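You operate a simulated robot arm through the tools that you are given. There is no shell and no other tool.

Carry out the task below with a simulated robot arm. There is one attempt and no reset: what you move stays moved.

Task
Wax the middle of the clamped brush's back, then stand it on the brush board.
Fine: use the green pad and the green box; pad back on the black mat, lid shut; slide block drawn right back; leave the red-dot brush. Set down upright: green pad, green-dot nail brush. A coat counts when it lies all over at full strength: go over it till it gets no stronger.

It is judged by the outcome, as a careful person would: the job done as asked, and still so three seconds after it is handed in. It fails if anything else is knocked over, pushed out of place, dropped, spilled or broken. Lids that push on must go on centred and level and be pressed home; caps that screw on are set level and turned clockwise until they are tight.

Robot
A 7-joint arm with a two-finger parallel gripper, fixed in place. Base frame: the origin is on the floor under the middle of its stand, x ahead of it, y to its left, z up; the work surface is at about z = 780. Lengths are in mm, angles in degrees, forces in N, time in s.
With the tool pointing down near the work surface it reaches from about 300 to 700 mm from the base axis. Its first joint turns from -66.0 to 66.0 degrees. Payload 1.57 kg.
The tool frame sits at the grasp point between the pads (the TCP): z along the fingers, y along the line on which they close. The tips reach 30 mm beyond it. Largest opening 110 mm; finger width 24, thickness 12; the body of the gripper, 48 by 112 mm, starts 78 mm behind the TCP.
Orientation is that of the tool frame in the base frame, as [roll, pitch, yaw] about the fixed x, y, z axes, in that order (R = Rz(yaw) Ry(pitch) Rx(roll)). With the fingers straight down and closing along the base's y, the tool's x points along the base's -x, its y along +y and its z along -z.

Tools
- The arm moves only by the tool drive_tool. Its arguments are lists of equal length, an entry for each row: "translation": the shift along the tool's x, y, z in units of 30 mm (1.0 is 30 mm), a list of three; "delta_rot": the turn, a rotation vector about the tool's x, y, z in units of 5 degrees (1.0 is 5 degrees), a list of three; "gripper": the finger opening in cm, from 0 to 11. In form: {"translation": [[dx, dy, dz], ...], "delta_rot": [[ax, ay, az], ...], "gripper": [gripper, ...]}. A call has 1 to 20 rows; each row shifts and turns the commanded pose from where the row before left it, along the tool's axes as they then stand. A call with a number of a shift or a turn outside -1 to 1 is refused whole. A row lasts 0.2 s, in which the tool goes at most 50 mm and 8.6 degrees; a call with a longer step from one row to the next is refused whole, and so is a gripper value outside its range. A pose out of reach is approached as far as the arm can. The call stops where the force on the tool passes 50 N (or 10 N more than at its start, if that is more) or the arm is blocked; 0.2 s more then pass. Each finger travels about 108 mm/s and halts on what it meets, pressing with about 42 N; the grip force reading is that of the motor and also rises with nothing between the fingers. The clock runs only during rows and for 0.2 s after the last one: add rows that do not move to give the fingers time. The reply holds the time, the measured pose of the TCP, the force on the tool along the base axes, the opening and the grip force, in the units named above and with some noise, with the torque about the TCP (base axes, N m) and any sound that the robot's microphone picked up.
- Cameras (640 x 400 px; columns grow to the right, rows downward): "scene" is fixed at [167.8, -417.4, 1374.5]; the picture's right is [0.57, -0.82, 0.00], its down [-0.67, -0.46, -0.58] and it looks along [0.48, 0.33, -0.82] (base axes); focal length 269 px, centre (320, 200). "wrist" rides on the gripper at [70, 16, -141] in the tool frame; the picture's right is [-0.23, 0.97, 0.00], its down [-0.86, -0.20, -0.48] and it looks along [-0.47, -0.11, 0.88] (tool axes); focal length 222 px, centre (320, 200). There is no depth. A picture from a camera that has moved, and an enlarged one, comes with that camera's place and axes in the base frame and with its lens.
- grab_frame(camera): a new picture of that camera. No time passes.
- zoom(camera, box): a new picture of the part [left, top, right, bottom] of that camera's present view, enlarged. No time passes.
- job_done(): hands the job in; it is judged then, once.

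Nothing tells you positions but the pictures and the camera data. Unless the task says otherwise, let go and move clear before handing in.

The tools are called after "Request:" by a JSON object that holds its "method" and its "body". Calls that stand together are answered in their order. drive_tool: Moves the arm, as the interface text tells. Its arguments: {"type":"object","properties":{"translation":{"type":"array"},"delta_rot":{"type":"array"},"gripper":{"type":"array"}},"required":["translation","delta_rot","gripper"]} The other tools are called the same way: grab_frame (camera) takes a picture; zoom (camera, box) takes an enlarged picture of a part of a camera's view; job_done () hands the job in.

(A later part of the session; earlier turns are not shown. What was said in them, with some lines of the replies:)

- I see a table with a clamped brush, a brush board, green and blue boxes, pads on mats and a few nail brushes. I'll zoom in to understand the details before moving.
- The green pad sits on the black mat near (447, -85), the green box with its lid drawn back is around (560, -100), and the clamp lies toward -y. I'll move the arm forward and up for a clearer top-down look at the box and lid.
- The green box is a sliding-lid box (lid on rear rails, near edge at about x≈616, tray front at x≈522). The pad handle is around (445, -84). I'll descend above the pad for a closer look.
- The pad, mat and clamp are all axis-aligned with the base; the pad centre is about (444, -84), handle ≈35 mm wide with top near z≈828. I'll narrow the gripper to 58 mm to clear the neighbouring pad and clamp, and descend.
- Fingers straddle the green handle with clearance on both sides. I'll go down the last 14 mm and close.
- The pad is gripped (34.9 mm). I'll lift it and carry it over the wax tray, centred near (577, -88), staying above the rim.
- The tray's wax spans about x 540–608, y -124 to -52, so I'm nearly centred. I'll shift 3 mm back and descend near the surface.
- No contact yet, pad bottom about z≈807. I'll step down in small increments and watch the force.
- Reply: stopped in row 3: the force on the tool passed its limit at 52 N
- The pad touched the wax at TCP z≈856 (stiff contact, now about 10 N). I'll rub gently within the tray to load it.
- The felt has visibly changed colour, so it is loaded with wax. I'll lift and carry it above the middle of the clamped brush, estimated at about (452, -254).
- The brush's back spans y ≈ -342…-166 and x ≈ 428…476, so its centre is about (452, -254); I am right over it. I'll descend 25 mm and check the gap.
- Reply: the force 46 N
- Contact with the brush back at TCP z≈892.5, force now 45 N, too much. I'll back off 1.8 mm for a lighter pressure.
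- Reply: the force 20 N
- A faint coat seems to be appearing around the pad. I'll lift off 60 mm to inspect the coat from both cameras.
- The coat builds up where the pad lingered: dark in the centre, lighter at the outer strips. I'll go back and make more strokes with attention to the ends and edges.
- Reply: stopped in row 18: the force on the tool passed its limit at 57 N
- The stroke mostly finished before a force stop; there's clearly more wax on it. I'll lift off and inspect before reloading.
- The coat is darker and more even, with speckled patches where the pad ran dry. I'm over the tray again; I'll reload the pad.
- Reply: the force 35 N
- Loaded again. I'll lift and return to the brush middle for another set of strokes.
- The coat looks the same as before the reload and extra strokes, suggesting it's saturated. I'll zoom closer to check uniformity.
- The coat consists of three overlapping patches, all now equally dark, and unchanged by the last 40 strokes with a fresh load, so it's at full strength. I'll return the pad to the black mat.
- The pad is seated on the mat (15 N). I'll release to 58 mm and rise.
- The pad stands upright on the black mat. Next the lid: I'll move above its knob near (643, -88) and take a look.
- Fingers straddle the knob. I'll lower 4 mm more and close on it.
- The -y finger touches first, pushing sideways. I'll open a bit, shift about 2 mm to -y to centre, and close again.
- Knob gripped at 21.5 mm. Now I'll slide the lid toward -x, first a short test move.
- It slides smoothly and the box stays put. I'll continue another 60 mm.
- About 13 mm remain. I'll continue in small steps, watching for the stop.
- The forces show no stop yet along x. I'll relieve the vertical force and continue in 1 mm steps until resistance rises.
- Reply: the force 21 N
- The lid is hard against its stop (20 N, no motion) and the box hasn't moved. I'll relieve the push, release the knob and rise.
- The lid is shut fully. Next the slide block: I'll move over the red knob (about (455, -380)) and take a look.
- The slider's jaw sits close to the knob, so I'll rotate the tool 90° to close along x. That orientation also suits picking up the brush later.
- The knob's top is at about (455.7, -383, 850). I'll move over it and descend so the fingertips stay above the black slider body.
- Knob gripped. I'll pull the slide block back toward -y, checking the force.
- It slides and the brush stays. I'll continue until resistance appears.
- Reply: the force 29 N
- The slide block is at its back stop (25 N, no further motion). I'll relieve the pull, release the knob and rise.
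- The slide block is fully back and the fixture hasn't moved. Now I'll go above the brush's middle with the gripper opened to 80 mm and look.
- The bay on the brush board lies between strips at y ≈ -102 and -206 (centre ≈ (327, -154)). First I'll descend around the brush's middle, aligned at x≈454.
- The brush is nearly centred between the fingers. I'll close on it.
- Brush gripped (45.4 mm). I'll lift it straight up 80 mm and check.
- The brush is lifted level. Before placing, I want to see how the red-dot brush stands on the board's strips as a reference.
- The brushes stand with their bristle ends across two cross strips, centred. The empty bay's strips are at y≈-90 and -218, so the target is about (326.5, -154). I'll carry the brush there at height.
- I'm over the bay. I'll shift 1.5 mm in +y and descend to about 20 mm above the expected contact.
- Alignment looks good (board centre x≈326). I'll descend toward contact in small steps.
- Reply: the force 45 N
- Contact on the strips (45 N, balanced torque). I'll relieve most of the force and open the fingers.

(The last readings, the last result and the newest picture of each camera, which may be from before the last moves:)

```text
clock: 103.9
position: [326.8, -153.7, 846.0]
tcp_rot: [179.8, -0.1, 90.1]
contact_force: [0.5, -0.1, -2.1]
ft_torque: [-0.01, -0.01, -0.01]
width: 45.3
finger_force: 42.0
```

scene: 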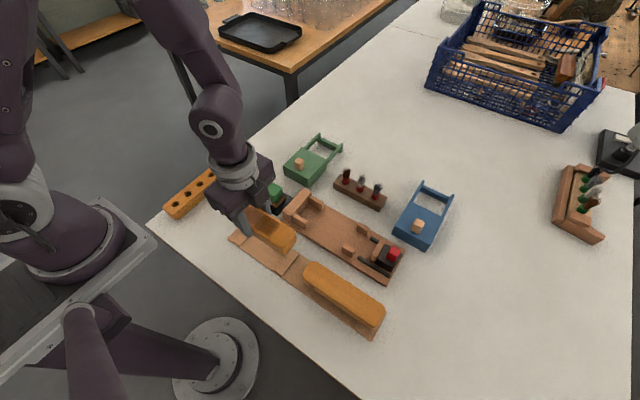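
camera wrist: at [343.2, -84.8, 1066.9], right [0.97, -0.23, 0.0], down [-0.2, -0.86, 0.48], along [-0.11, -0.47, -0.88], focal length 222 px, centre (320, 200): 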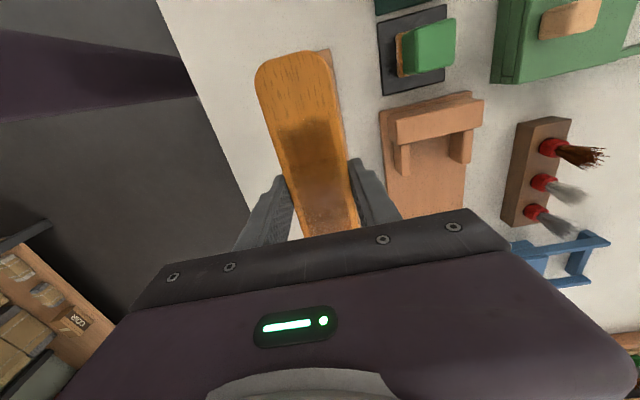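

Request:
{"method": "drive_tool", "body": {"translation": [[0, 0, 0.025], [0, 0, 0]], "delta_rot": [[0, 0, 0], [0, 0, 0]], "gripper": [4.0, 4.0]}}

```text
clock: 104.5
position: [325.9, -153.7, 845.5]
tcp_rot: [179.9, 0.0, 90.1]
contact_force: [0.5, 0.9, -2.2]
ft_torque: [0.02, 0.02, -0.03]
width: 45.4
finger_force: 42.5
```

Request:
{"method": "drive_tool", "body": {"translation": [[0, 0, 0.02], [0, 0, 0]], "delta_rot": [[0, 0, 0], [0, 0, 0]], "gripper": [4.0, 4.0]}}

```text
clock: 105.1
position: [326.6, -153.2, 845.5]
tcp_rot: [179.9, 0.0, 90.1]
contact_force: [0.2, -0.2, 15.1]
ft_torque: [0.07, 0.27, 0.05]
width: 45.3
finger_force: 42.0
```

Now it rests with 15 N on the strips. I'll open slowly, then rise straight up.

Request:
{"method": "drive_tool", "body": {"translation": [[0, 0, 0], [0, 0, 0], [0, 0, 0], [0, 0, 0], [0, 0, 0], [0, 0, -0.3], [0, 0, -0.7], [0, 0, -0.9], [0, 0, -0.9], [0, 0, -0.9], [0, 0, 0]], "delta_rot": [[0, 0, 0], [0, 0, 0], [0, 0, 0], [0, 0, 0], [0, 0, 0], [0, 0, 0], [0, 0, 0], [0, 0, 0], [0, 0, 0], [0, 0, 0], [0, 0, 0]], "gripper": [4.7, 5.2, 6, 7, 7.2, 7.2, 7.2, 7.2, 7.2, 7.2, 7.2]}}

Request:
{"method": "grab_frame", "body": {"camera": "scene"}}

Request:
{"method": "grab_frame", "body": {"camera": "wrist"}}

Request:
{"method": "zoom", "body": {"camera": "scene", "box": [210, 190, 400, 345]}}

```text
clock: 107.5
position: [326.5, -153.7, 956.7]
tcp_rot: [179.9, 0.0, 90.1]
contact_force: [0.0, 0.0, 0.2]
ft_torque: [-0.01, 0.0, 0.01]
width: 72.0
finger_force: 0.0
```

```text
taken
```

scene: 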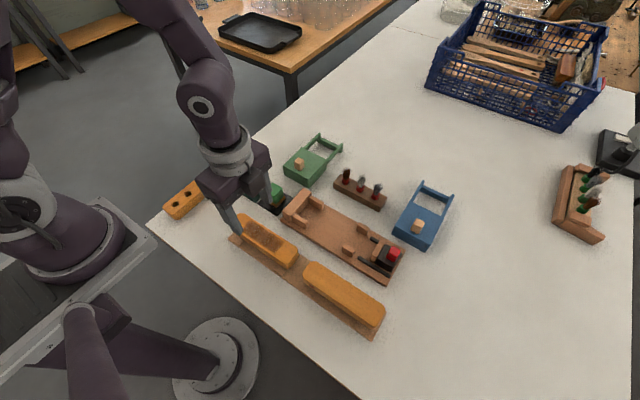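

```text
taken
camera wrist: at [342.6, -82.5, 1097.1], right [0.97, -0.23, 0.0], down [-0.2, -0.86, 0.48], along [-0.11, -0.47, -0.88], focal length 222 px, centre (320, 200)
```

wrist: 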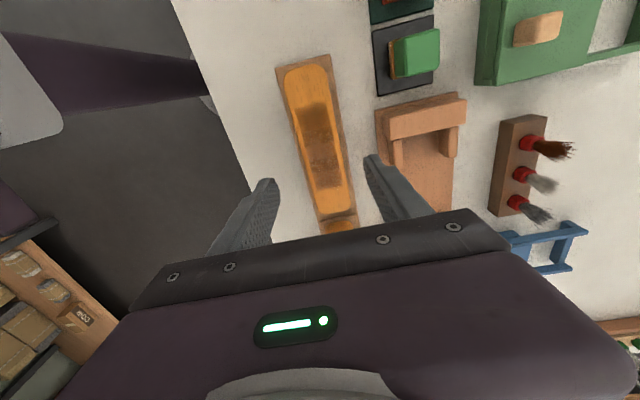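

```text
2.58 times, centred on (305, 268) of scene
camera zoom: at [167.8, -417.4, 1374.5], right [0.57, -0.82, 0.0], down [-0.67, -0.46, -0.58], along [0.48, 0.33, -0.82], focal length 694 px, centre (359, 26)
```

zoom: 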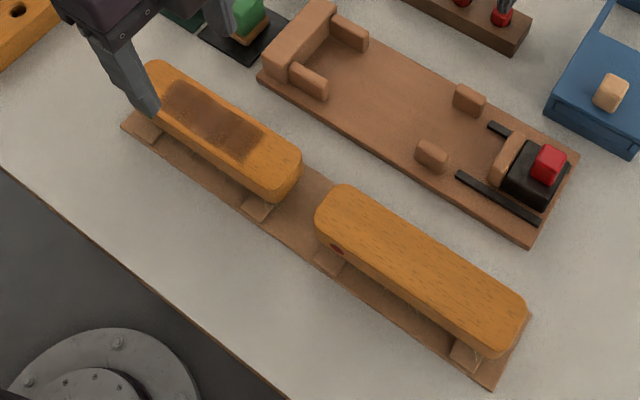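

The brush stands upright on the strips. I'll move the arm up and clear and inspect everything, including the coat.

Request:
{"method": "drive_tool", "body": {"translation": [[0, 0, -0.8], [0, 0, -1], [0, 0, -1], [0.6, 0, -0.5], [0.9, 0, 0], [0.9, 0, 0], [0.9, 0, 0], [0.9, 0, 0], [0.8, 0, 0], [0, 0, 0]], "delta_rot": [[0, 0, 0], [0, 0, 0], [0, 0, 0], [0, 0, 0], [0, 0, 0], [0, 0, 0], [0, 0, 0], [0, 0, 0], [0, 0, 0], [0, 0, 0]], "gripper": [7.2, 7.2, 7.2, 7.2, 7.2, 7.2, 7.2, 7.2, 7.2, 7.2]}}

Request:
{"method": "grab_frame", "body": {"camera": "scene"}}

Request:
{"method": "zoom", "body": {"camera": "scene", "box": [230, 205, 310, 275]}}

Request:
{"method": "zoom", "body": {"camera": "scene", "box": [220, 120, 370, 225]}}

Request:
{"method": "zoom", "body": {"camera": "scene", "box": [280, 180, 420, 290]}}

```text
clock: 109.7
position: [324.4, -3.3, 1055.3]
tcp_rot: [179.9, 0.0, 90.1]
contact_force: [0.1, -0.2, -0.1]
ft_torque: [0.0, 0.03, 0.01]
width: 72.0
finger_force: 0.1
```

```text
taken
```

scene: 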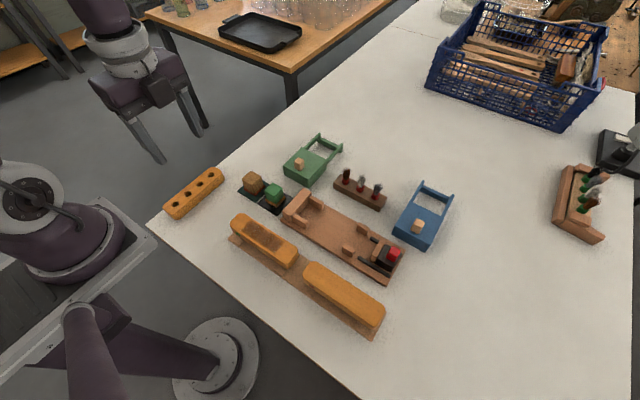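

```text
5.71 times, centred on (270, 240) of scene
camera zoom: at [167.8, -417.4, 1374.5], right [0.57, -0.82, 0.0], down [-0.67, -0.46, -0.58], along [0.48, 0.33, -0.82], focal length 1536 px, centre (606, -29)
```

zoom: 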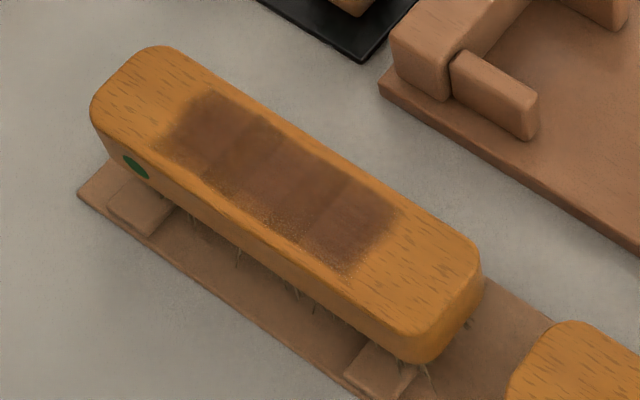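

```text
3.81 times, centred on (295, 172) of scene
camera zoom: at [167.8, -417.4, 1374.5], right [0.57, -0.82, 0.0], down [-0.67, -0.46, -0.58], along [0.48, 0.33, -0.82], focal length 1024 px, centre (415, 305)
```

zoom: 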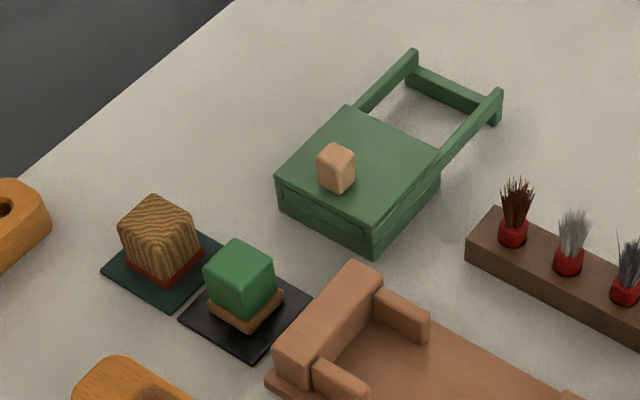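

```text
3.64 times, centred on (350, 235) of scene
camera zoom: at [167.8, -417.4, 1374.5], right [0.57, -0.82, 0.0], down [-0.67, -0.46, -0.58], along [0.48, 0.33, -0.82], focal length 977 px, centre (211, 73)
```

zoom: 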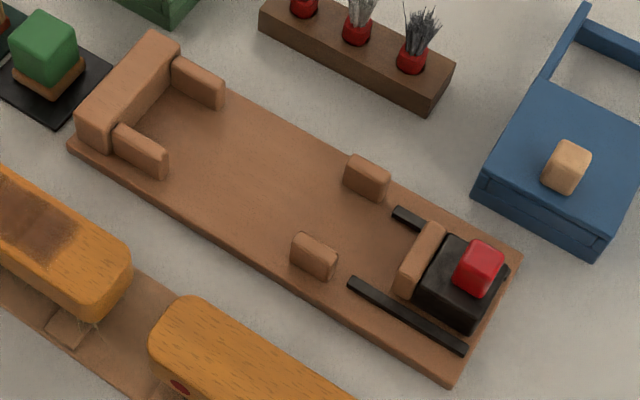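

The green-dot brush stands upright across the strips of the brush board with an even coat on its middle. The green pad is back on the black mat, the green lid is shut, and the slide block is against its back stop. The red-dot brush is untouched and the arm is clear, so I'm handing in.

Request:
{"method": "job_done", "body": {}}

```text
The job is handed in.
```

The job is done and handed in. The green-dot nail brush is waxed and stands upright, bristles down, in the empty place on the brush board.

- **Coat:** I used the green pad with wax from the green box. The three patches of wax on the middle of the back look equally dark. Forty more strokes after reloading the pad made no visible difference, so I took that as full strength. I judged this by eye from the cameras.
- **Green pad:** it is back upright on the black mat.
- **Green box:** the lid is slid shut against its stop.
- **Slide block:** it is drawn back to its end stop.
- **Everything else:** I didn't touch the red-dot brush, and I saw nothing knocked over or moved. The arm is clear.
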